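You operate a simulated robot arm through the tools that you are given. There is no shell and no other tool.

The job below is to be done with a simulated robot arm. You get a single attempt, and the scene is never put back.

JOB
Drain the parts washer's dirty water, then refill between Min and Max.
Fine: drain it empty; shut the drain lever before you fill, and the fill lever at the end; don't start it.

Only the result counts: the job must be done as asked and must still hold three seconds after the hand-in. Knocking over, shifting, dropping, spilling or breaking anything else fails it.

ROBOT AND FRAMES
A 7-joint arm with a fingered hand, fixed in place. Base frame: the origin is on the floor under the middle of its stand, x ahead of it, y to its left, z up. Lengths are in mm, angles in degrees, forces in N, time in s.
It reaches about 1023 mm from its shoulder. Its first joint turns from -166.0 to 166.0 degrees. Payload 4 kg.
The TCP is the grasp point between the finger pads, 30 mm short of the fingertips. In the tool frame z runs along the fingers and y along their closing line. The gripper opens to 104 mm; its body begins 35 mm behind the TCP. The gripper is a hand of 4 fingers: y runs from the thumb to the fingers, the wrist lies at [-15, -113, -190] in the tool frame, and closing takes about 1.5 s.
Orientation is told as [roll, pitch, yaw] about the base's x, y, z axes, in that order, counted from this pose: with the fingers straight down and the wrist toward the robot, the tool's x, y and z point along [0, 1, 0], [1, 0, 0] and [0, 0, -1] of the base frame.

CONTROLS
- The arm moves only by the tool apply_moves. Its arguments are lists of equal length, an entry for each row: "travel": the shift along the tool's x, y, z in mm, a list of three; "turn": the turn, a rotation vector about the tool's x, y, z in degrees, a list of three. In form: {"travel": [[tx, ty, tz], ...], "turn": [[wx, wy, wz], ...]}. A call has 1 to 20 rows; each row shifts and turns the commanded pose from where the row before left it, along the tool's axes as they then stand. "grip" is the finger opening in mm, from 0 to 104, set as the call begins (left out, the last holds). Each row takes 0.2 s and may step no farther than 50 mm and 8.6 degrees from the row before; otherwise, or with a gripper value out of range, the whole call is refused. A pose out of reach is approached as far as the arm can. The call stops where the force on the tool passes 40 N (or 10 N more than at its start, if that is more) or the arm is blocked; 0.2 s more then pass. Each finger travels about 153 mm/s and halts on what it meets, pressing with about 34 N; the grip force reading is that of the motor and also rises with nothing between the fingers. The clock runs only during rows and for 0.2 s after the last one: add rows that do not move to give the fingers time. It gives the time, the measured TCP pose, the force on the tool (base axes), the opening and the grip force at its end, in the units of the frame above (readings bear some noise), with the torque about the TCP (base axes, N m) and any sound that the robot's microphone picked up, and new pictures: "pictures" is both (left out), scene, wrist or none.
- Cameras (640 x 400 px; columns grow to the right, rows downward): "scene" is fixed at [220.5, -647.9, 1764.9]; the picture's right is [0.83, -0.56, 0.00], its down [-0.33, -0.48, -0.82] and it looks along [0.46, 0.67, -0.58] (base axes); focal length 308 px, centre (320, 200). "wrist" rides on the gripper at [61, -92, -130] in the tool frame; the picture's right is [-0.81, 0.28, -0.52], its down [-0.53, -0.71, 0.46] and it looks along [-0.24, 0.64, 0.72] (tool axes); focal length 275 px, centre (320, 200). There is no depth. A picture from a camera that has moved, and an enlarged one, comes with that camera's place and axes in the base frame and with its lens.
- finger_targets(index, middle, ring, thumb_bend, thumb_turn): sets how far each is bent, from 0 (flat) to 100 (curled in); at 30 the hand is open as for a grip, at 70 the pads meet at the TCP. One left out holds its place. A second passes; each finger stops where it meets its share of the squeeze, and holds until it gets a number again. A gripper value or a shape takes the hand back. It gives what a move gives, with no picture; readings hold the bend of each and the force on the fingers (four entries, about 0 where the hand has none), thumb and palm. thumb_turn goes from beside the hand (0) to across from the fingers (100), as for a grip.
- set_grasp(shape): the hand has 4 fingers and takes this shape, open, in about a second: jaw (thumb against the fingers, like two jaws); tri (thumb and two fingers); tip (a fingertip pinch); poke (one finger out to press); point (the index stretched); flat (the hand flat); cup (the hand cupped); fist (a fist). The gripper value then closes the fingers along that shape, each until it touches; the sizes above hold for jaw. It gives what a move gives, with no picture.
- enlarge(camera, box): a new picture of the part [left, top, right, bottom] of that camera's present view, enlarged. It takes no simulated time.
- sign_off(): hands the job in; it is judged then, once.

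Places have to be worked out from the pictures, the camera data and where the tool is seen. Open the gripper and draw the arm clear of the work before you hand the job in, unless the task says otherwise.

The tools are called as name(argument=value, ...) on one line, values as JSON. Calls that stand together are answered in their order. apply_moves: Moves the arm, as the interface text tells. Its arguments: {"type":"object","properties":{"travel":{"type":"array","items":{"type":"array","items":{"type":"number"}}},"turn":{"type":"array","items":{"type":"array","items":{"type":"number"}}},"grip":{"type":"number"},"pictures":{"type":"string","enum":["both","scene","wrist","none"]}},"required":["travel","turn"]} The other tools are called the same way: set_grasp (shape) gives the hand a shape; finger_targets (index, middle, ring, thumb_bend, thumb_turn) moves the fingers one by one; enlarge (camera, box) takes an enlarged picture of a part of a camera's view; sign_off () hands the job in.

At the start:

```text
time: 0.0
ee_pos: [614.0, -16.6, 1313.9]
orientation: [0.0, 0.0, 0.0]
contact_force: [-0.4, 0.3, 0.3]
moment: [0.01, -0.04, -0.01]
opening: 103.5
grip_force: 0.1
shape: jaw
bend: [30.0, 30.0, 30.0, 30.0, 98.0]
finger forces: [0.1, 0.1, 0.1, 0.0, 0.0, 0.0]
```

scene: 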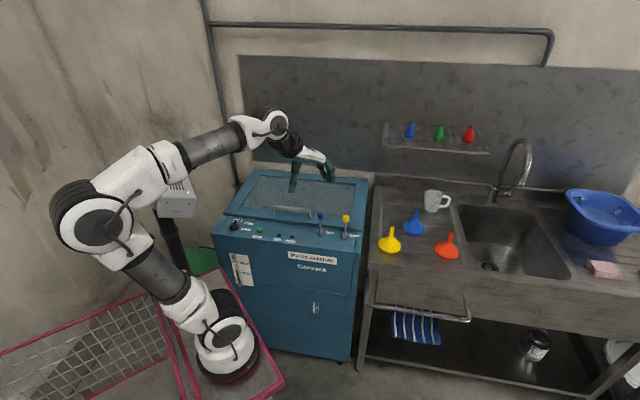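
wrist: 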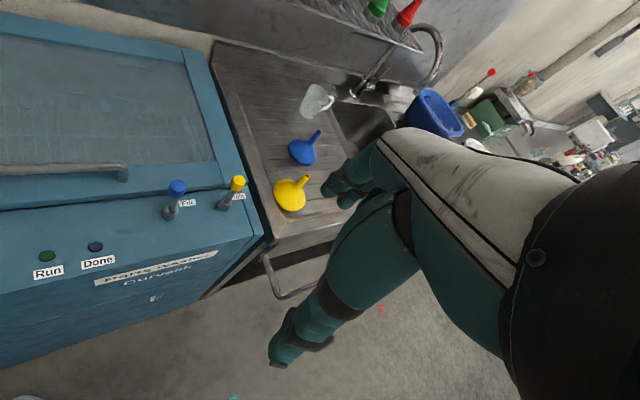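

The washer stands left of the sink, with two levers (blue and yellow knobs) on its front panel. I enlarge both views to read the labels and find the level gauge.

enlarge(camera="scene", box=[210, 160, 380, 270])

enlarge(camera="wrist", box=[120, 140, 280, 240])

enlarge(camera="scene", box=[215, 240, 345, 325])

```text
3.64 times, centred on (295, 215) of scene
camera zoom: at [220.5, -647.9, 1764.9], right [0.83, -0.56, 0.0], down [-0.33, -0.48, -0.82], along [0.46, 0.67, -0.58], focal length 1120 px, centre (411, 146)
```

zoom: 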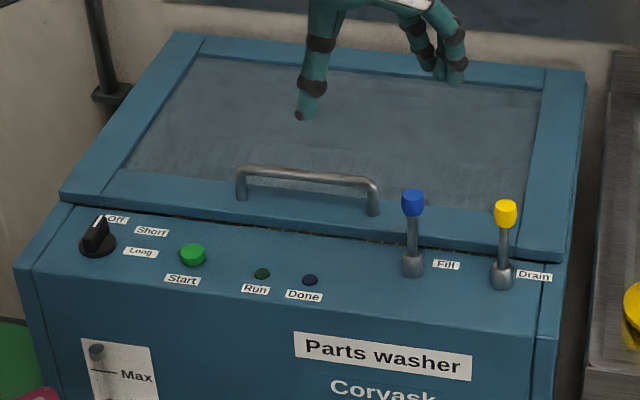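

```text
4.00 times, centred on (200, 190) of wrist
camera zoom: at [523.1, 44.8, 1443.3], right [0.28, -0.81, 0.52], down [-0.71, -0.53, -0.46], along [0.64, -0.24, -0.72], focal length 1101 px, centre (800, 240)
```

zoom: 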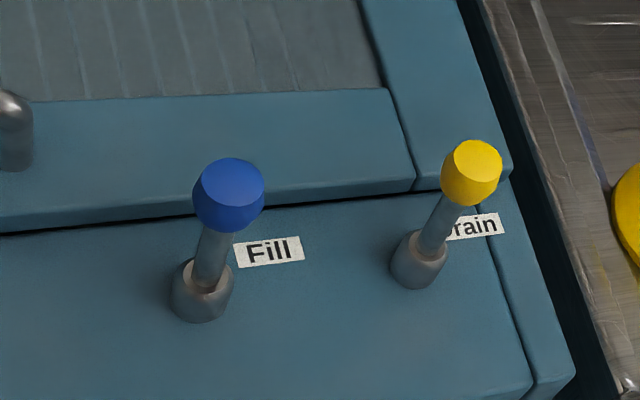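

```text
4.71 times, centred on (280, 282) of scene
camera zoom: at [220.5, -647.9, 1764.9], right [0.83, -0.56, 0.0], down [-0.33, -0.48, -0.82], along [0.46, 0.67, -0.58], focal length 1450 px, centre (508, -188)
```

zoom: 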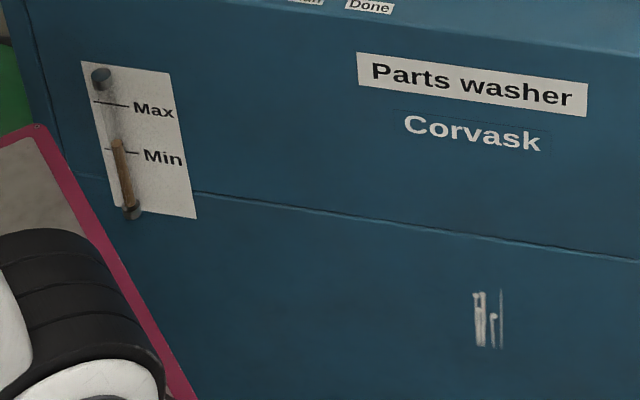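

From both views I triangulate the blue Fill knob near [761, 137, 1005] and the yellow Drain knob near [830, 62, 1010]. Both rods look upright, and the washer front is turned about 45°. I move toward a spot above the levers and yaw 45° so the fingers line up with the panel.

apply_moves(travel=[[5, 30, 20], [5, 30, 20], [5, 30, 20], [5, 30, 20], [5, 30, 20], [0, 0, 0], [0, 0, 0], [0, 0, 0], [0, 0, 0], [0, 0, 0], [0, 0, 0]], turn=[[0, 0, 0], [0, 0, 0], [0, 0, 0], [0, 0, 0], [0, 0, 0], [0, 0, -7.5], [0, 0, -7.5], [0, 0, -7.5], [0, 0, -7.5], [0, 0, -7.5], [0, 0, -7.5]])

```text
time: 2.4
ee_pos: [762.9, 8.3, 1214.0]
orientation: [0.0, 0.0, 45.1]
contact_force: [0.2, 0.0, -0.4]
moment: [0.01, -0.01, 0.03]
opening: 103.7
grip_force: 0.0
shape: jaw
bend: [30.0, 30.0, 30.0, 30.0, 98.0]
finger forces: [0.1, 0.0, 0.0, 0.0, 0.1, 0.0]
camera wrist: at [656.2, -13.3, 1343.2], right [0.77, -0.38, 0.52], down [-0.13, -0.88, -0.46], along [0.63, 0.28, -0.72], focal length 275 px, centre (320, 200)
```

scene: 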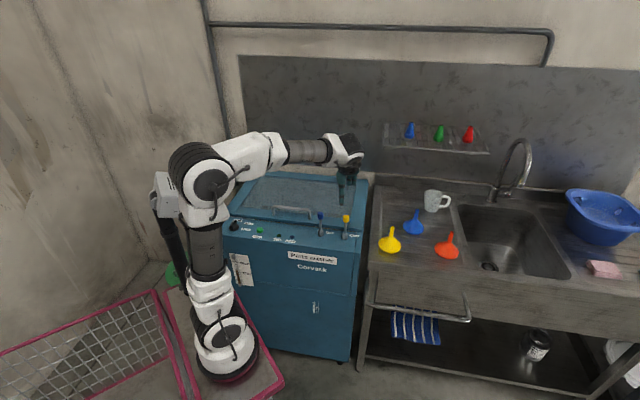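
wrist: 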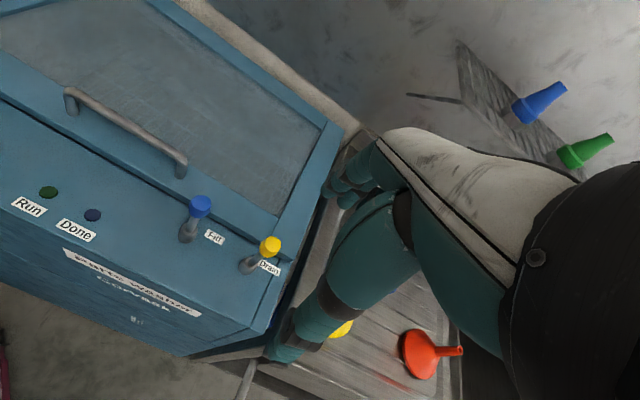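

The yaw reached 45.1° and the gauge is still in sight of the scene camera. I enlarge the levers and the gauge.

enlarge(camera="wrist", box=[160, 180, 304, 290])

enlarge(camera="scene", box=[216, 200, 376, 300])

enlarge(camera="scene", box=[222, 245, 270, 295])

```text
3.64 times, centred on (232, 235) of wrist
camera zoom: at [656.2, -13.3, 1343.2], right [0.77, -0.38, 0.52], down [-0.13, -0.88, -0.46], along [0.63, 0.28, -0.72], focal length 1001 px, centre (640, 73)
```

zoom: 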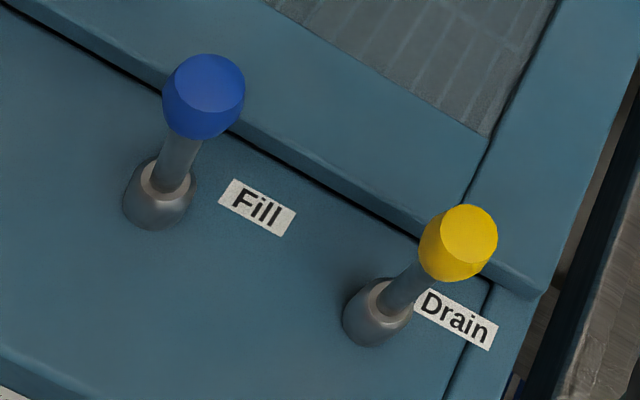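

```text
4.00 times, centred on (296, 250) of scene
camera zoom: at [220.5, -647.9, 1764.9], right [0.83, -0.56, 0.0], down [-0.33, -0.48, -0.82], along [0.46, 0.67, -0.58], focal length 1233 px, centre (416, 0)
```

zoom: 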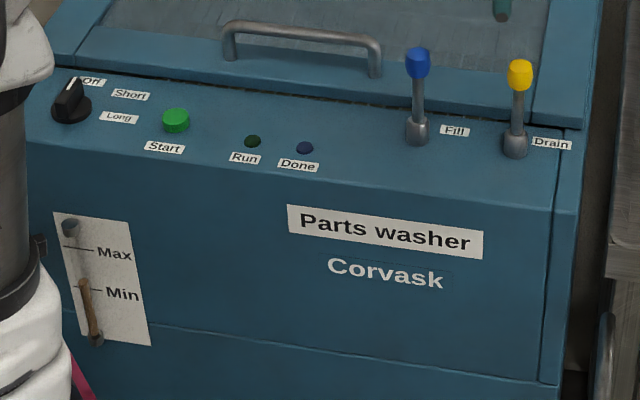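

```text
8.00 times, centred on (246, 270) of scene
camera zoom: at [220.5, -647.9, 1764.9], right [0.83, -0.56, 0.0], down [-0.33, -0.48, -0.82], along [0.46, 0.67, -0.58], focal length 2465 px, centre (912, -360)
```

zoom: 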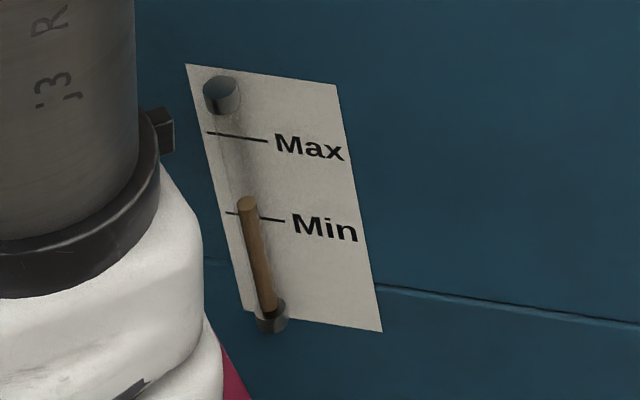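

Knob estimates agree between views (yellow about [830, 62, 1010], blue about [760, 137, 1005]). I move above the yellow Drain knob, well clear of it, with the opening narrowed to 75 mm to keep the fingers off the lid.

apply_moves(travel=[[-2.5, 21.5, 20], [-2.5, 21.5, 20], [-2.5, 21.5, 20], [-2.3, 21.3, 20], [0, 0, 0], [0, 0, 0]], turn=[[0, 0, 0], [0, 0, 0], [0, 0, 0], [0, 0, 0], [0, 0, 0], [0, 0, 0]], grip=75)

enlarge(camera="scene", box=[280, 150, 408, 250])

```text
time: 3.8
ee_pos: [830.5, 63.3, 1133.9]
orientation: [0.0, 0.0, 44.9]
contact_force: [0.0, -0.2, 0.3]
moment: [0.0, 0.01, -0.01]
opening: 75.4
grip_force: 0.0
shape: jaw
bend: [27.0, 36.0, 33.0, 56.0, 99.0]
finger forces: [0.1, 0.0, 0.0, 0.0, 0.0, 0.0]
camera wrist: at [723.5, 40.9, 1263.6], right [0.77, -0.38, 0.52], down [-0.13, -0.88, -0.46], along [0.63, 0.28, -0.72], focal length 275 px, centre (320, 200)
```

scene: 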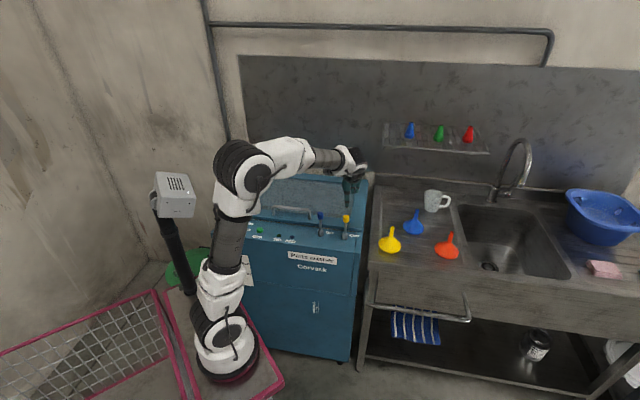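
wrist: 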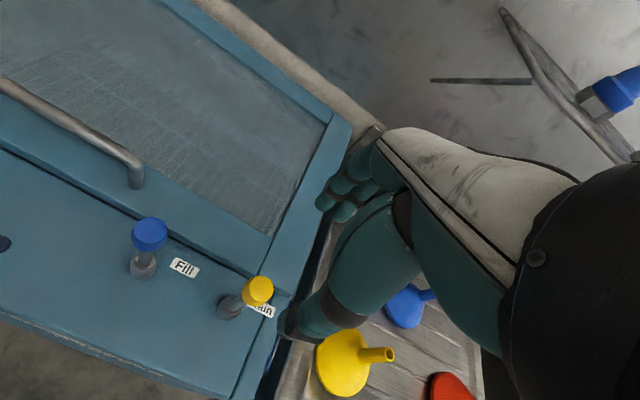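

```text
4.00 times, centred on (344, 200) of scene
camera zoom: at [220.5, -647.9, 1764.9], right [0.83, -0.56, 0.0], down [-0.33, -0.48, -0.82], along [0.46, 0.67, -0.58], focal length 1233 px, centre (224, 200)
```

zoom: 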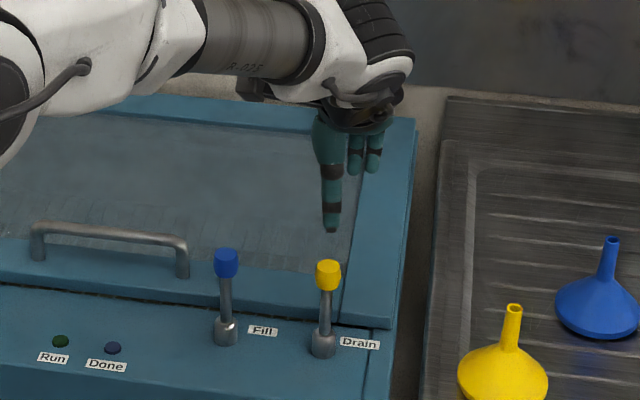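

The hand hangs straight over the yellow knob, with the thumb on the front side and the fingers on the lid side. I descend so the knob sits between thumb and fingers, fingertips staying well above the panel.

apply_moves(travel=[[0, 0, 30], [0, 0, 30], [0, 0, 30], [0, 0, 28], [0, 0, 0]], turn=[[0, 0, 0], [0, 0, 0], [0, 0, 0], [0, 0, 0], [0, 0, 0]])

enlarge(camera="scene", box=[210, 160, 402, 310])

enlarge(camera="scene", box=[312, 190, 376, 240])

```text
time: 5.0
ee_pos: [831.0, 62.5, 1014.0]
orientation: [0.0, -0.1, 45.0]
contact_force: [-0.5, 0.8, -0.3]
moment: [0.0, -0.04, -0.01]
opening: 75.3
grip_force: 0.0
shape: jaw
bend: [27.0, 36.0, 33.0, 56.0, 99.0]
finger forces: [0.0, 0.0, 0.1, 0.1, 0.1, 0.1]
camera wrist: at [723.9, 40.4, 1144.2], right [0.77, -0.38, 0.52], down [-0.13, -0.88, -0.46], along [0.63, 0.28, -0.72], focal length 275 px, centre (320, 200)
```

scene: 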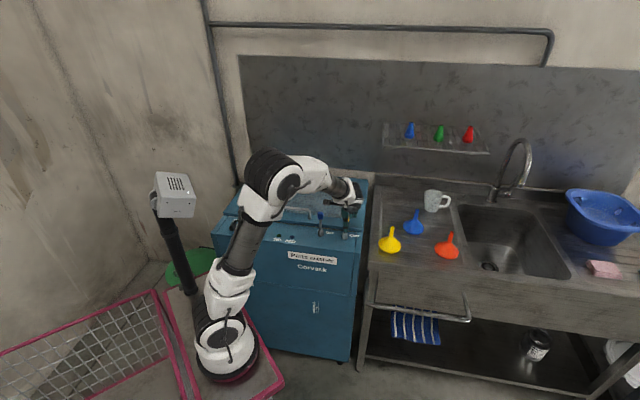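
wrist: 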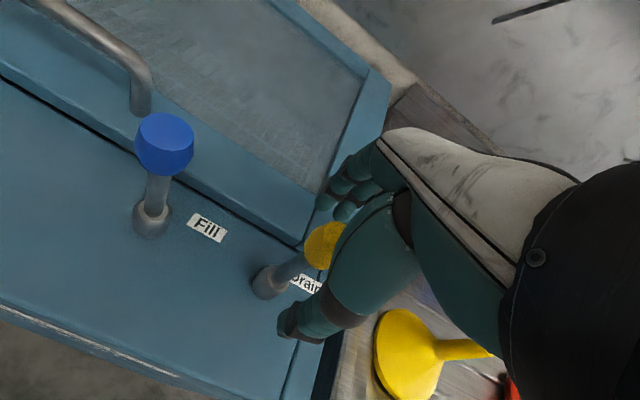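

```text
2.67 times, centred on (306, 235) of scene
camera zoom: at [220.5, -647.9, 1764.9], right [0.83, -0.56, 0.0], down [-0.33, -0.48, -0.82], along [0.46, 0.67, -0.58], focal length 822 px, centre (357, 107)
```

zoom: 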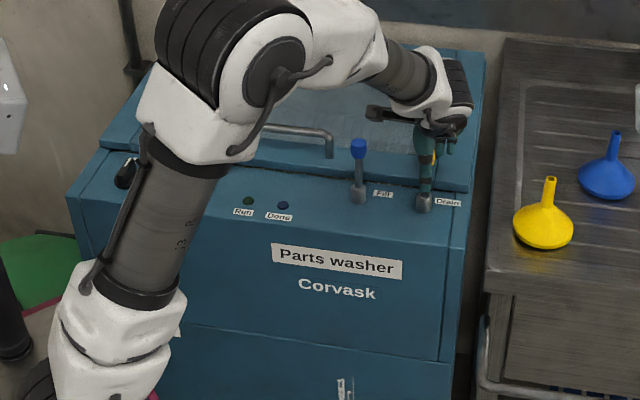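

```text
8.00 times, centred on (344, 215) of scene
camera zoom: at [220.5, -647.9, 1764.9], right [0.83, -0.56, 0.0], down [-0.33, -0.48, -0.82], along [0.46, 0.67, -0.58], focal length 2465 px, centre (128, 80)
```

zoom: 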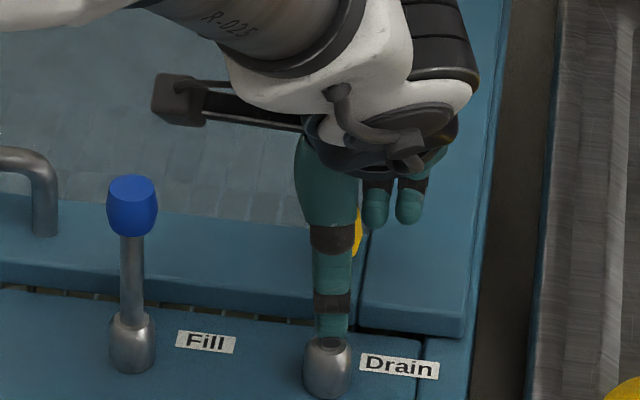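

The yellow knob is now between thumb (front) and fingers (back); the arm hides the gauge here, so I'll need to back off to read it later. I narrow the cage to 50 mm and then pull gently toward the front, watching the force.

apply_moves(travel=[[0, 0, 0], [0, 0, 0], [0, -6, 0], [0, -6, 0], [0, -6, 0], [0, -6, 0]], turn=[[0, 0, 0], [0, 0, 0], [0, 0, 0], [0, 0, 0], [0, 0, 0], [0, 0, 0]], grip=50)

enlarge(camera="scene", box=[312, 190, 376, 240])

```text
time: 6.4
ee_pos: [813.7, 46.1, 1014.8]
orientation: [0.0, 0.0, 44.9]
contact_force: [0.8, -0.2, -0.1]
moment: [0.01, 0.0, 0.01]
opening: 50.6
grip_force: 0.0
shape: jaw
bend: [74.0, 45.0, 42.0, 70.0, 100.0]
finger forces: [0.0, 0.1, 0.1, 0.0, 0.1, 0.0]
camera wrist: at [707.7, 23.9, 1144.7], right [0.77, -0.38, 0.52], down [-0.13, -0.88, -0.46], along [0.63, 0.28, -0.72], focal length 275 px, centre (320, 200)
```

scene: 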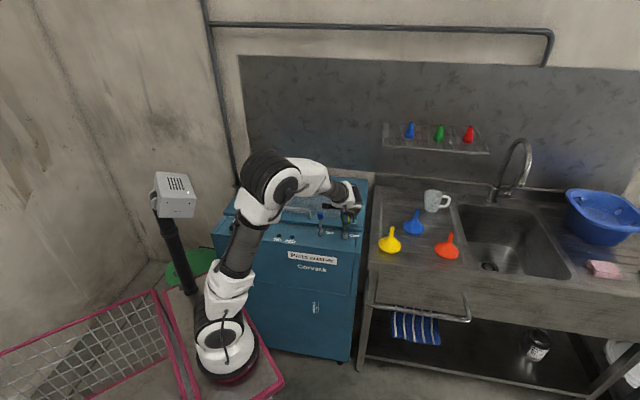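
wrist: 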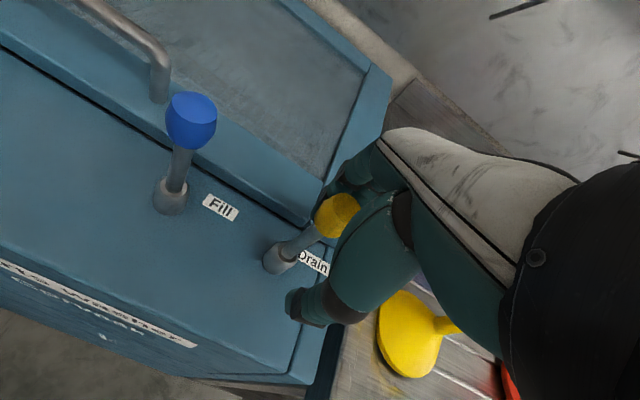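

```text
8.00 times, centred on (344, 215) of scene
camera zoom: at [220.5, -647.9, 1764.9], right [0.83, -0.56, 0.0], down [-0.33, -0.48, -0.82], along [0.46, 0.67, -0.58], focal length 2465 px, centre (128, 80)
```

zoom: 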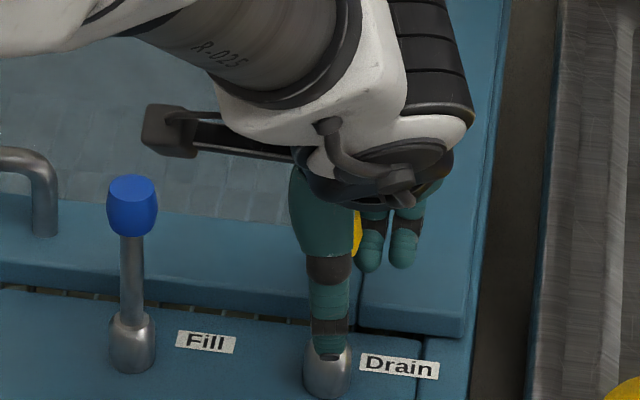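

No contact yet; the knob still sits at about [834, 63]. I continue pulling toward the front in small steps.

apply_moves(travel=[[0, -6, 0], [0, -6, 0], [0, -6, 0], [0, -6, 0]], turn=[[0, 0, 0], [0, 0, 0], [0, 0, 0], [0, 0, 0]])

enlarge(camera="wrist", box=[220, 120, 412, 340])

```text
time: 7.4
ee_pos: [798.0, 28.6, 1015.6]
orientation: [0.0, 0.0, 45.0]
contact_force: [0.6, 1.7, -0.9]
moment: [-0.02, -0.02, -0.02]
opening: 51.4
grip_force: 0.0
shape: jaw
bend: [74.0, 45.0, 42.0, 70.0, 100.0]
finger forces: [0.9, 0.1, 0.0, 0.0, 0.0, 0.0]
camera wrist: at [690.3, 7.2, 1144.8], right [0.77, -0.38, 0.52], down [-0.13, -0.88, -0.46], along [0.63, 0.28, -0.72], focal length 275 px, centre (320, 200)
```

scene: 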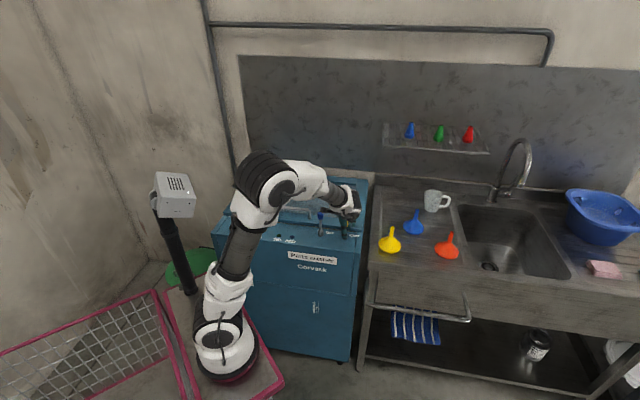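
wrist: 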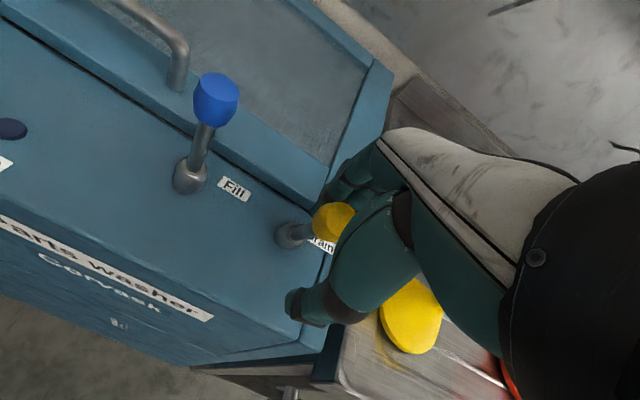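

```text
1.82 times, centred on (316, 230) of wrist
camera zoom: at [690.3, 7.2, 1144.8], right [0.77, -0.38, 0.52], down [-0.13, -0.88, -0.46], along [0.63, 0.28, -0.72], focal length 500 px, centre (327, 146)
```

zoom: 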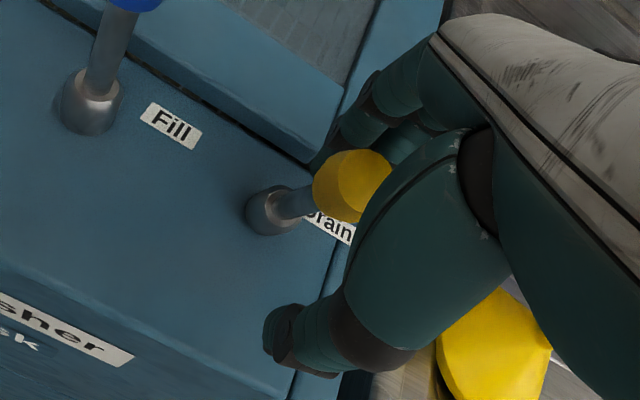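

The lever follows the fingers toward the front with only ~1 N, so pulling forward moves it. I keep pulling while lowering slightly along its arc, until it meets a stop.

apply_moves(travel=[[0, -6, 1], [0, -6, 2], [0, -6, 2], [0, -6, 3], [0, -6, 3]], turn=[[0, 0, 0], [0, 0, 0], [0, 0, 0], [0, 0, 0], [0, 0, 0]])

enlarge(camera="wrist", box=[220, 120, 412, 340])

enlarge(camera="scene", box=[210, 160, 402, 310])

```text
time: 8.6
ee_pos: [776.6, 7.3, 1003.3]
orientation: [0.0, 0.0, 45.1]
contact_force: [0.8, 1.1, 0.8]
moment: [0.02, -0.04, 0.01]
opening: 51.3
grip_force: 0.0
shape: jaw
bend: [74.0, 45.0, 42.0, 70.0, 100.0]
finger forces: [0.7, 0.0, 0.2, 0.0, 0.0, 0.0]
camera wrist: at [669.2, -13.8, 1133.9], right [0.77, -0.38, 0.52], down [-0.13, -0.88, -0.45], along [0.63, 0.28, -0.72], focal length 275 px, centre (320, 200)
```

scene: 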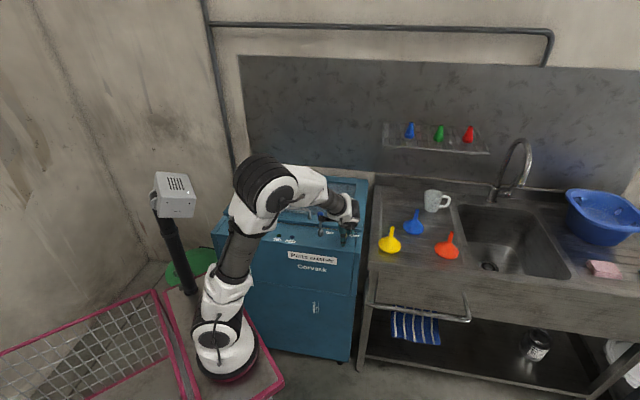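
wrist: 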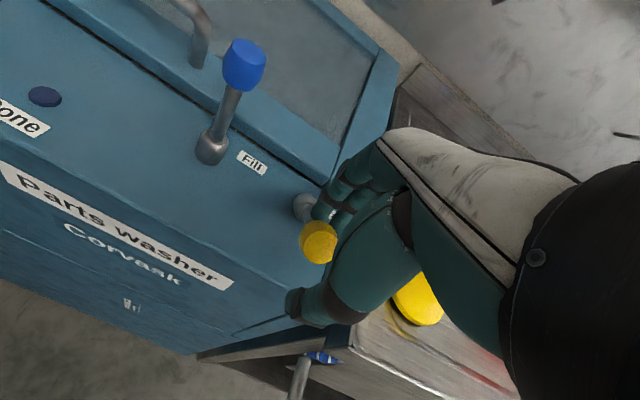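

```text
1.82 times, centred on (316, 230) of wrist
camera zoom: at [669.2, -13.8, 1133.9], right [0.77, -0.38, 0.52], down [-0.13, -0.88, -0.45], along [0.63, 0.28, -0.72], focal length 500 px, centre (327, 146)
```

zoom: 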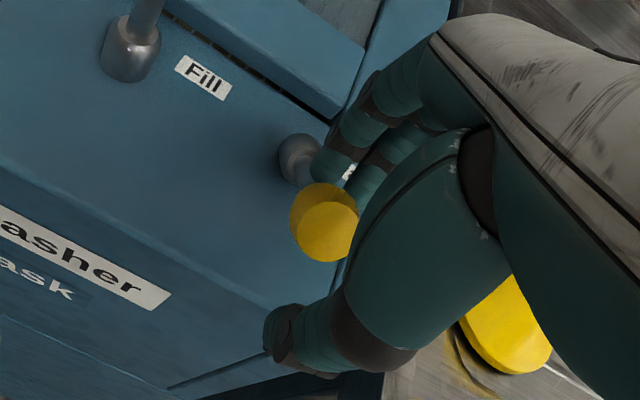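

```text
2.67 times, centred on (306, 235) of scene
camera zoom: at [220.5, -647.9, 1764.9], right [0.83, -0.56, 0.0], down [-0.33, -0.48, -0.82], along [0.46, 0.67, -0.58], focal length 822 px, centre (357, 107)
```

zoom: 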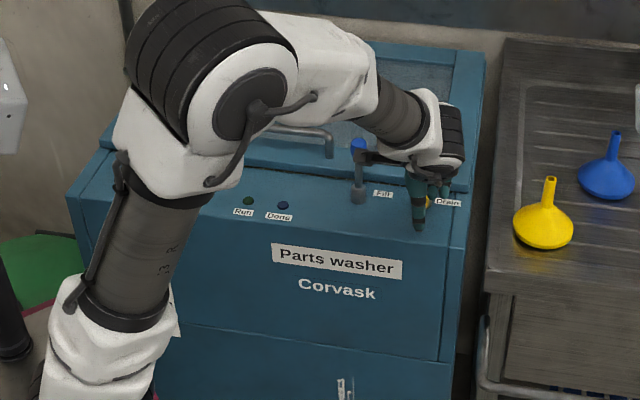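

The lever is tilted about 45° forward and still moves freely. I follow the arc a little further to find its end stop.

apply_moves(travel=[[0, -4, 4], [0, -4, 4], [0, -4, 4]], turn=[[0, 0, 0], [0, 0, 0], [0, 0, 0]])

enlarge(camera="wrist", box=[220, 120, 412, 340])

```text
time: 9.4
ee_pos: [768.6, 0.0, 994.3]
orientation: [-0.1, -0.2, 45.0]
contact_force: [1.2, 6.0, 35.3]
moment: [1.44, -1.03, 0.14]
opening: 55.1
grip_force: 0.0
shape: jaw
bend: [24.0, 45.0, 42.0, 70.0, 100.0]
finger forces: [30.7, 0.2, 0.1, 0.0, 0.0, 0.0]
camera wrist: at [660.2, -21.6, 1123.5], right [0.77, -0.38, 0.52], down [-0.13, -0.88, -0.46], along [0.63, 0.28, -0.72], focal length 275 px, centre (320, 200)
```

scene: 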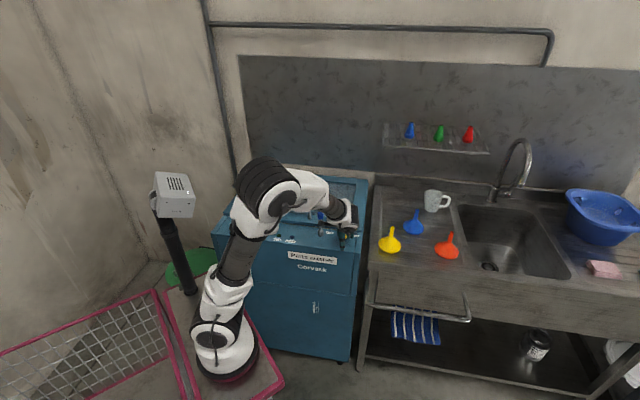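
wrist: 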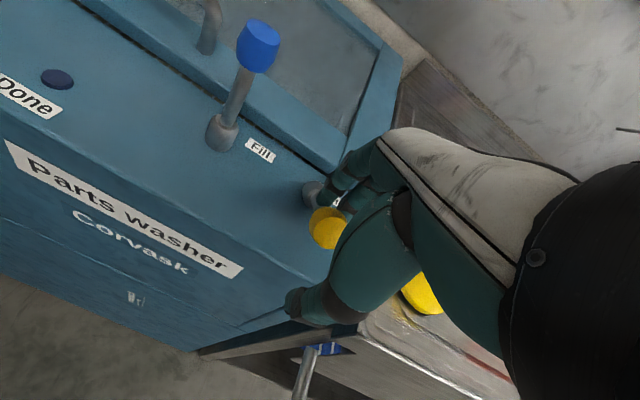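

```text
1.82 times, centred on (316, 230) of wrist
camera zoom: at [660.2, -21.6, 1123.5], right [0.77, -0.38, 0.52], down [-0.13, -0.88, -0.46], along [0.63, 0.28, -0.72], focal length 500 px, centre (327, 146)
```

zoom: 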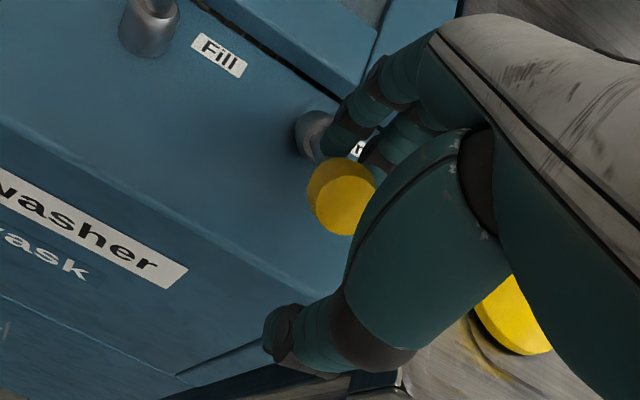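

Force jumped to 35 N at about 50° tilt, so the lever is at its open stop. I lift the hand straight up off it, back to the height where the gauge was visible.

apply_moves(travel=[[0, 0, -8], [0, 0, -20], [0, 0, -40], [0, 0, -45], [0, 0, -45], [0, 0, -45], [0, 0, -20], [0, 0, 0]], turn=[[0, 0, 0], [0, 0, 0], [0, 0, 0], [0, 0, 0], [0, 0, 0], [0, 0, 0], [0, 0, 0], [0, 0, 0]])

enlarge(camera="scene", box=[216, 200, 376, 300])

enlarge(camera="scene", box=[222, 245, 270, 295])

```text
time: 11.2
ee_pos: [768.2, -2.7, 1215.8]
orientation: [0.1, 0.1, 45.0]
contact_force: [0.1, 0.7, -0.2]
moment: [0.0, 0.04, 0.04]
opening: 50.4
grip_force: 0.1
shape: jaw
bend: [74.0, 45.0, 42.0, 70.0, 100.0]
finger forces: [0.1, 0.1, 0.1, 0.0, 0.0, 0.0]
camera wrist: at [661.3, -24.6, 1345.4], right [0.77, -0.38, 0.52], down [-0.13, -0.88, -0.46], along [0.63, 0.28, -0.72], focal length 275 px, centre (320, 200)
```

scene: 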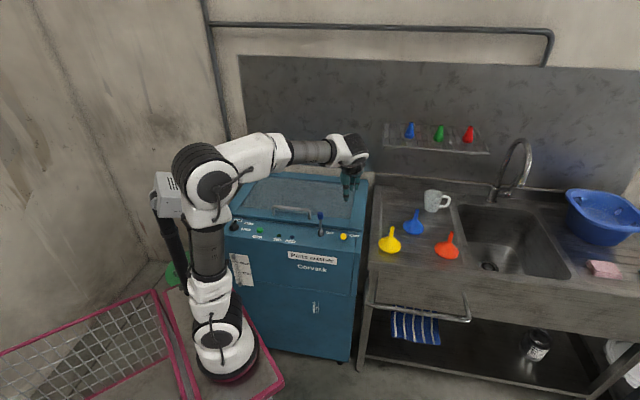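
wrist: 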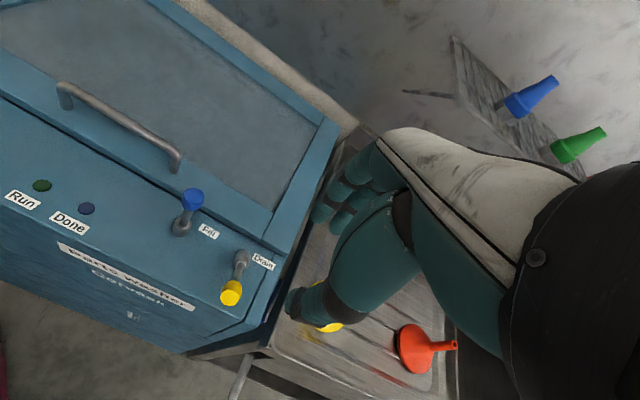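

```text
4.00 times, centred on (296, 250) of scene
camera zoom: at [220.5, -647.9, 1764.9], right [0.83, -0.56, 0.0], down [-0.33, -0.48, -0.82], along [0.46, 0.67, -0.58], focal length 1233 px, centre (416, 0)
```

zoom: 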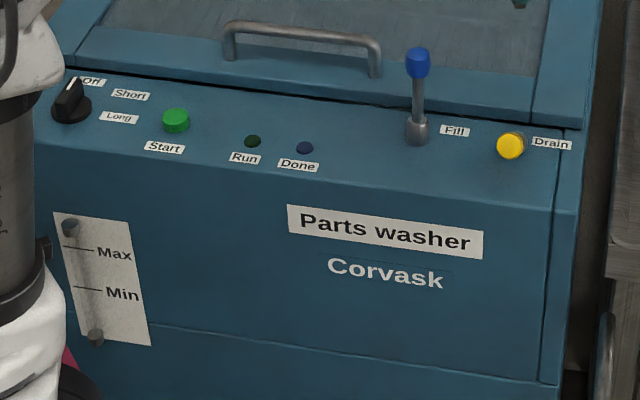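

```text
8.00 times, centred on (246, 270) of scene
camera zoom: at [220.5, -647.9, 1764.9], right [0.83, -0.56, 0.0], down [-0.33, -0.48, -0.82], along [0.46, 0.67, -0.58], focal length 2465 px, centre (912, -360)
```

zoom: 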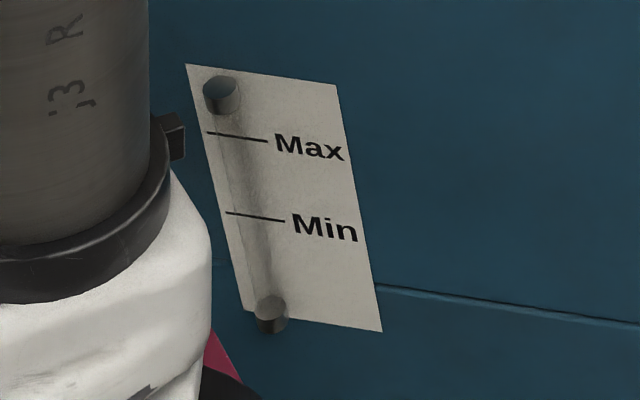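

The gauge is already empty, so drain flow is fast, and the yellow lever stays open by itself. I wait here a few seconds to let it drain fully, and meanwhile tilt the hand 20° so the thumb sits lower for pushing the lever back up.

apply_moves(travel=[[0, 0, 0], [0, 0, 0], [0, 0, 0], [0, 0, 0], [0, 0, 0], [0, 0, 0], [0, 0, 0], [0, 0, 0], [0, 0, 0], [0, 0, 0], [0, 0, 0], [0, 0, 0], [0, 0, 0], [0, 0, 0], [0, 0, 0]], turn=[[-7, 0, 0], [-7, 0, 0], [-6, 0, 0], [0, 0, 0], [0, 0, 0], [0, 0, 0], [0, 0, 0], [0, 0, 0], [0, 0, 0], [0, 0, 0], [0, 0, 0], [0, 0, 0], [0, 0, 0], [0, 0, 0], [0, 0, 0]], grip=75)

enlarge(camera="scene", box=[216, 160, 376, 300])

enlarge(camera="scene", box=[222, 245, 270, 295])

```text
time: 14.4
ee_pos: [768.3, -2.3, 1215.4]
orientation: [0.0, -20.0, 45.0]
contact_force: [0.6, -0.2, -0.2]
moment: [0.02, -0.03, -0.01]
opening: 74.8
grip_force: 0.1
shape: jaw
bend: [27.0, 36.0, 34.0, 57.0, 99.0]
finger forces: [0.0, 0.0, 0.0, 0.1, 0.2, 0.0]
camera wrist: at [633.0, -51.3, 1305.9], right [0.63, -0.52, 0.58], down [0.01, -0.74, -0.67], along [0.78, 0.43, -0.46], focal length 275 px, centre (320, 200)
```

scene: 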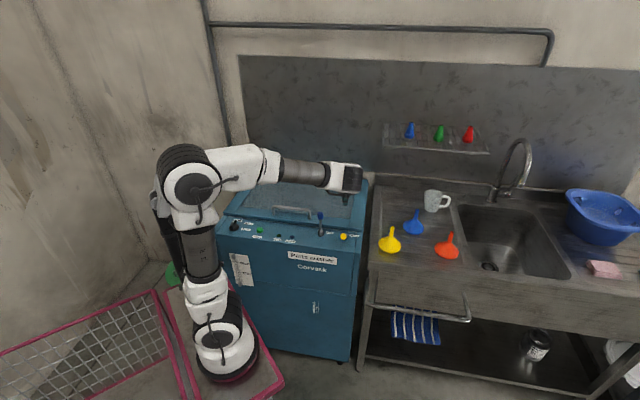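
wrist: 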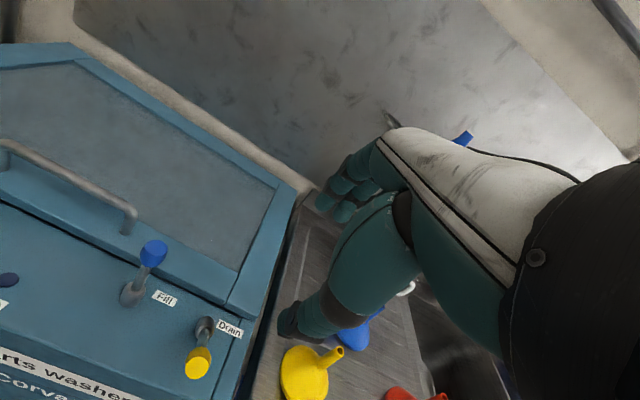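

```text
2.86 times, centred on (296, 230) of scene
camera zoom: at [220.5, -647.9, 1764.9], right [0.83, -0.56, 0.0], down [-0.33, -0.48, -0.82], along [0.46, 0.67, -0.58], focal length 880 px, centre (389, 114)
```

zoom: 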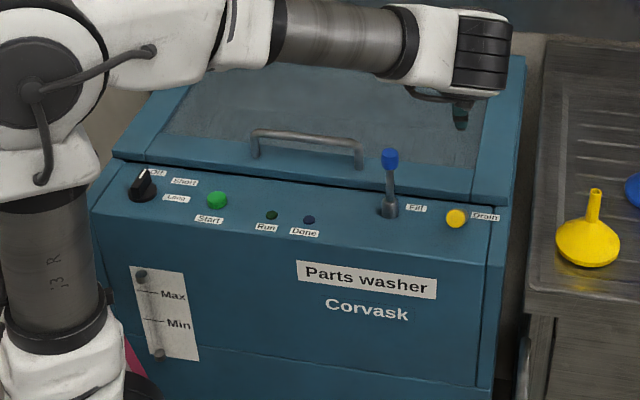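

```text
8.00 times, centred on (246, 270) of scene
camera zoom: at [220.5, -647.9, 1764.9], right [0.83, -0.56, 0.0], down [-0.33, -0.48, -0.82], along [0.46, 0.67, -0.58], focal length 2465 px, centre (912, -360)
```

zoom: 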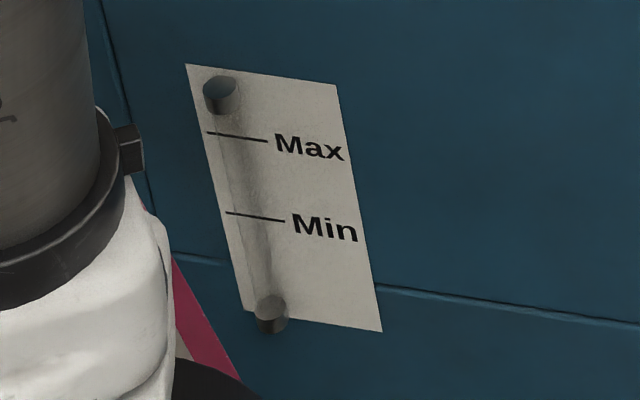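

The gauge has stayed empty for several seconds, so it's drained; tilting the hand also pulls the elbow off the gauge. I now descend in front of the open yellow knob so the thumb can push it back upright, pausing to check.

apply_moves(travel=[[0, -11.3, 34], [0, -11.3, 34], [0, -11.3, 34], [0, -11.3, 34], [0, -11.3, 34]], turn=[[0, 0, 0], [0, 0, 0], [0, 0, 0], [0, 0, 0], [0, 0, 0]])

enlarge(camera="scene", box=[300, 170, 396, 260])

enlarge(camera="wrist", box=[180, 140, 436, 340])

```text
time: 15.6
ee_pos: [773.1, 1.7, 1036.8]
orientation: [0.0, -20.0, 45.0]
contact_force: [-0.3, 0.3, -0.7]
moment: [-0.01, 0.0, -0.01]
opening: 74.8
grip_force: 0.0
shape: jaw
bend: [27.0, 36.0, 34.0, 57.0, 99.0]
finger forces: [0.1, 0.0, 0.1, 0.0, 0.0, 0.1]
camera wrist: at [637.1, -47.0, 1127.0], right [0.63, -0.52, 0.58], down [0.01, -0.74, -0.67], along [0.78, 0.43, -0.46], focal length 275 px, centre (320, 200)
```

scene: 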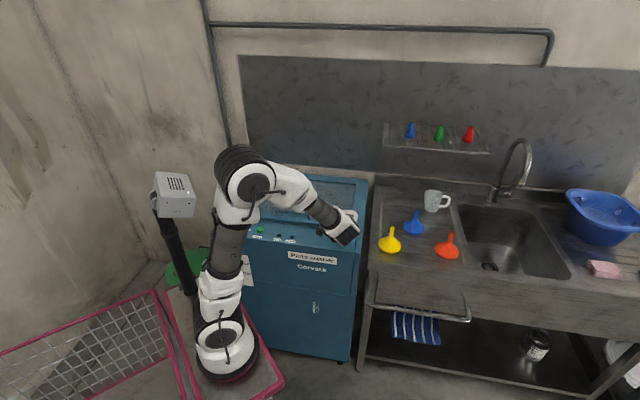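
wrist: 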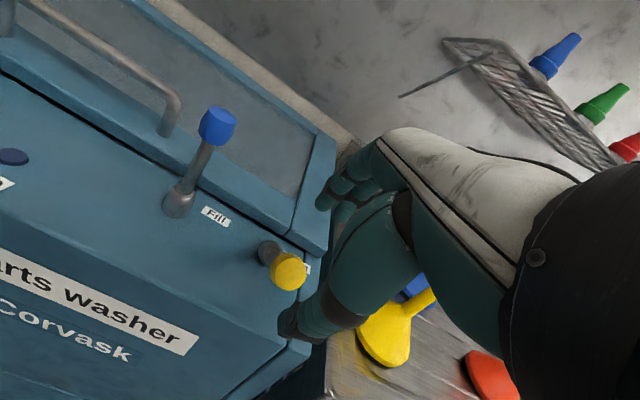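

```text
4.44 times, centred on (348, 215) of scene
camera zoom: at [220.5, -647.9, 1764.9], right [0.83, -0.56, 0.0], down [-0.33, -0.48, -0.82], along [0.46, 0.67, -0.58], focal length 1370 px, centre (196, 133)
```

zoom: 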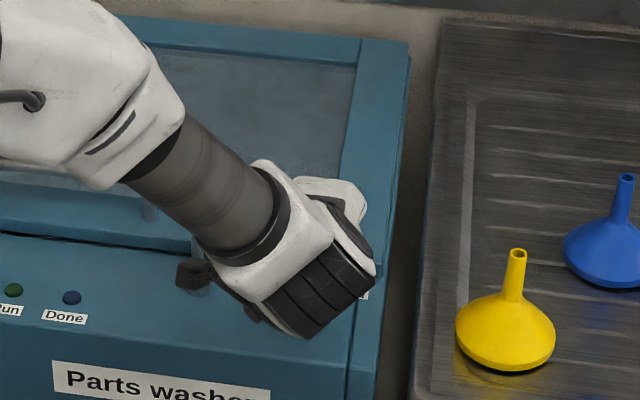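

```text
2.00 times, centred on (308, 240) of wrist
camera zoom: at [637.1, -47.0, 1127.0], right [0.63, -0.52, 0.58], down [0.01, -0.74, -0.67], along [0.78, 0.43, -0.46], focal length 551 px, centre (344, 120)
```

zoom: 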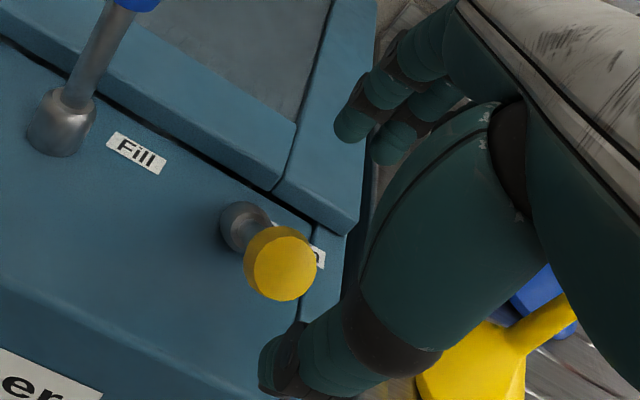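

The thumb tip is at about n-offset 25 mm in front of the knob and needs to be ~35 mm lower. I lower it and begin pushing toward the back, rising slightly with the lever's arc.

apply_moves(travel=[[0, -6.2, 17], [0, -6.1, 16.8], [0, 8.9, 0.3], [0, 8.9, 0.3], [0, 8.9, 0.3], [0, 8.9, 0.3]], turn=[[0, 0, 0], [0, 0, 0], [0, 0, 0], [0, 0, 0], [0, 0, 0], [0, 0, 0]])

enlarge(camera="wrist", box=[180, 140, 436, 340])

```text
time: 17.0
ee_pos: [794.2, 25.2, 1011.2]
orientation: [0.0, -20.0, 45.0]
contact_force: [-1.1, -1.7, 0.9]
moment: [-0.03, 0.04, 0.03]
opening: 75.3
grip_force: 0.0
shape: jaw
bend: [27.0, 36.0, 34.0, 56.0, 99.0]
finger forces: [0.0, 0.0, 0.0, 0.0, 1.1, 0.0]
camera wrist: at [659.8, -24.2, 1102.0], right [0.63, -0.52, 0.58], down [0.01, -0.74, -0.67], along [0.78, 0.43, -0.46], focal length 275 px, centre (320, 200)
```

scene: 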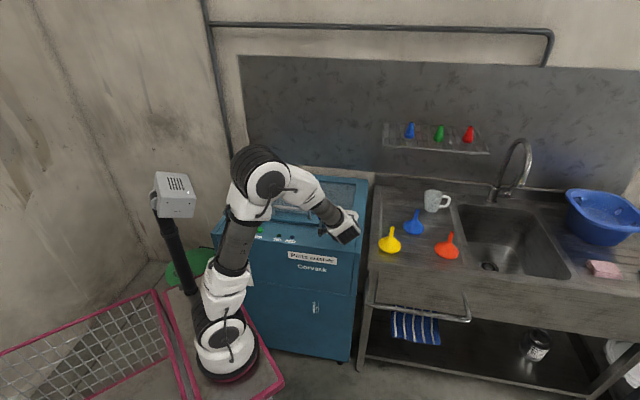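
wrist: 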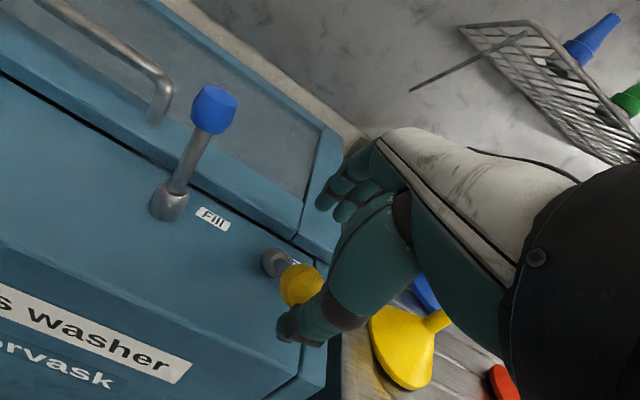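

```text
2.00 times, centred on (308, 240) of wrist
camera zoom: at [659.8, -24.2, 1102.0], right [0.63, -0.52, 0.58], down [0.01, -0.74, -0.67], along [0.78, 0.43, -0.46], focal length 551 px, centre (344, 120)
```

zoom: 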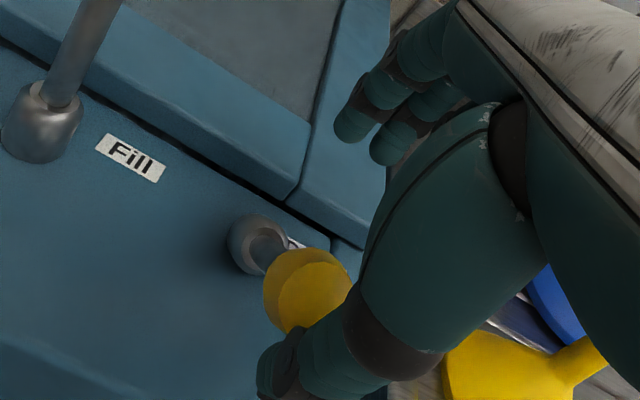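

The thumb is touching the knob with ~1 N and the lever is rising. I continue the push.

apply_moves(travel=[[0, 8.9, 0.3], [0, 8.9, 0.3], [0, 8.5, 1.0], [0, 8.5, 1.5]], turn=[[0, 0, 0], [0, 0, 0], [0, 0, 0], [0, 0, 0]])

enlarge(camera="wrist", box=[180, 140, 436, 340])

```text
time: 18.0
ee_pos: [818.2, 50.7, 1021.3]
orientation: [0.0, -20.0, 45.0]
contact_force: [-0.8, -0.6, 0.6]
moment: [0.02, 0.02, 0.0]
opening: 75.2
grip_force: 0.1
shape: jaw
bend: [27.0, 36.0, 34.0, 56.0, 99.0]
finger forces: [0.1, 0.0, 0.0, 0.0, 0.8, 0.0]
camera wrist: at [683.9, 0.7, 1110.9], right [0.63, -0.52, 0.58], down [0.01, -0.74, -0.67], along [0.78, 0.43, -0.46], focal length 275 px, centre (320, 200)
```

scene: 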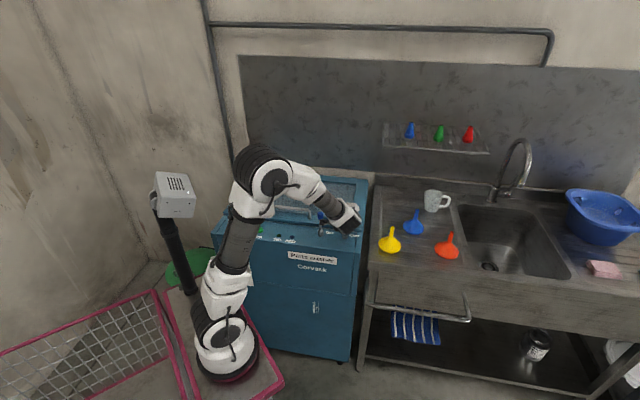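
wrist: 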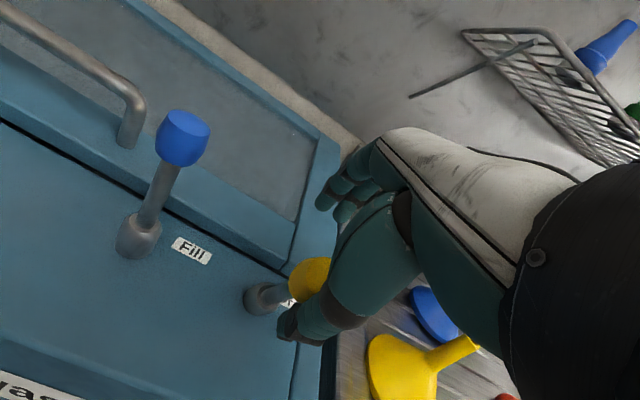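

```text
2.00 times, centred on (308, 240) of wrist
camera zoom: at [683.9, 0.7, 1110.9], right [0.63, -0.52, 0.58], down [0.01, -0.74, -0.67], along [0.78, 0.43, -0.46], focal length 551 px, centre (344, 120)
```

zoom: 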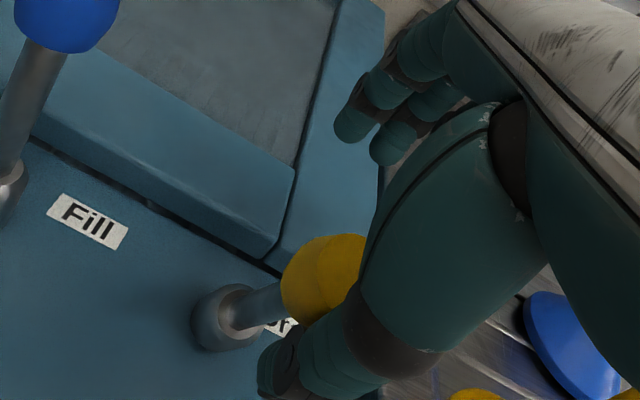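

The knob is at about n≈594 of the 631 it had when upright. I push a further 30 mm.

apply_moves(travel=[[0, 5.7, 1.8], [0, 5.7, 1.8], [0, 5.7, 2.0], [0, 5.7, 2.0], [0, 5.7, 2.0]], turn=[[0, 0, 0], [0, 0, 0], [0, 0, 0], [0, 0, 0], [0, 0, 0]], pictures="wrist")

```text
time: 19.2
ee_pos: [840.9, 72.3, 1022.2]
orientation: [0.0, -20.0, 45.0]
contact_force: [-1.2, -1.5, 0.3]
moment: [-0.07, 0.02, 0.01]
opening: 75.3
grip_force: 0.1
shape: jaw
bend: [27.0, 36.0, 34.0, 56.0, 99.0]
finger forces: [0.0, 0.0, 0.0, 0.0, 1.0, 0.1]
camera wrist: at [705.6, 22.4, 1112.2], right [0.63, -0.52, 0.58], down [0.01, -0.74, -0.67], along [0.78, 0.43, -0.46], focal length 275 px, centre (320, 200)
```

wrist: 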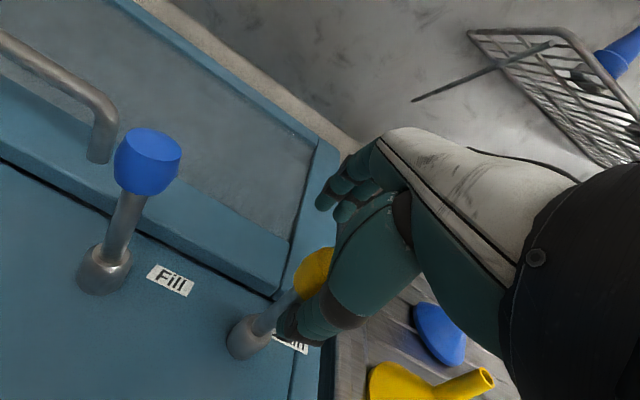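

The knob is back near its original upright place, still with only ~1 N on the thumb. I push in 3 mm steps to confirm the closed stop.

apply_moves(travel=[[0, 2.8, 1.0], [0, 2.8, 1.0], [0, 2.8, 1.0]], turn=[[0, 0, 0], [0, 0, 0], [0, 0, 0]], pictures="wrist")

```text
time: 20.0
ee_pos: [846.5, 77.9, 1022.4]
orientation: [0.1, -19.9, 45.0]
contact_force: [-2.8, -3.9, 2.3]
moment: [-0.17, 0.18, 0.01]
opening: 76.5
grip_force: 0.0
shape: jaw
bend: [27.0, 36.0, 34.0, 54.0, 99.0]
finger forces: [0.1, 0.0, 0.1, 0.1, 3.6, 0.1]
camera wrist: at [711.6, 28.4, 1112.6], right [0.63, -0.52, 0.58], down [0.01, -0.74, -0.67], along [0.78, 0.43, -0.46], focal length 275 px, centre (320, 200)
```

wrist: 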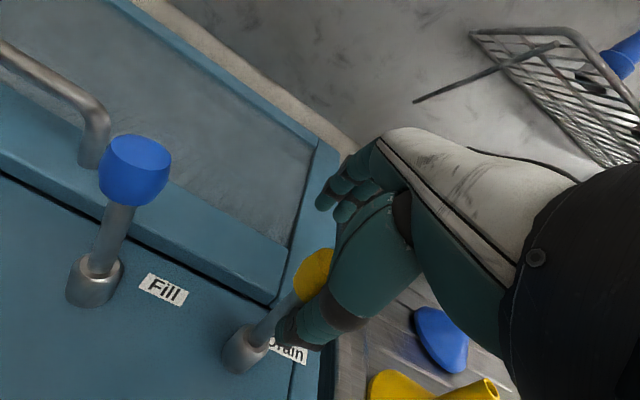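

Force is building (~5 N, thumb yielding), which suggests the stop. Two more small steps to confirm.

apply_moves(travel=[[0, 2.8, 1.0], [0, 2.8, 1.0]], turn=[[0, 0, 0], [0, 0, 0]], pictures="wrist")

```text
time: 20.6
ee_pos: [850.2, 80.7, 1021.4]
orientation: [0.1, -20.1, 45.0]
contact_force: [-11.2, -13.2, 7.3]
moment: [-0.46, 0.46, 0.07]
opening: 78.8
grip_force: 0.1
shape: jaw
bend: [27.0, 36.0, 34.0, 48.0, 99.0]
finger forces: [0.0, 0.1, 0.0, 0.1, 16.0, 0.0]
camera wrist: at [715.3, 32.1, 1112.4], right [0.63, -0.52, 0.58], down [0.01, -0.74, -0.67], along [0.78, 0.43, -0.46], focal length 275 px, centre (320, 200)
```

wrist: 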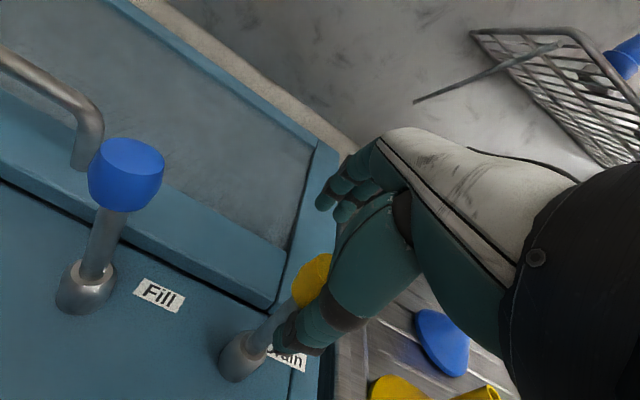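

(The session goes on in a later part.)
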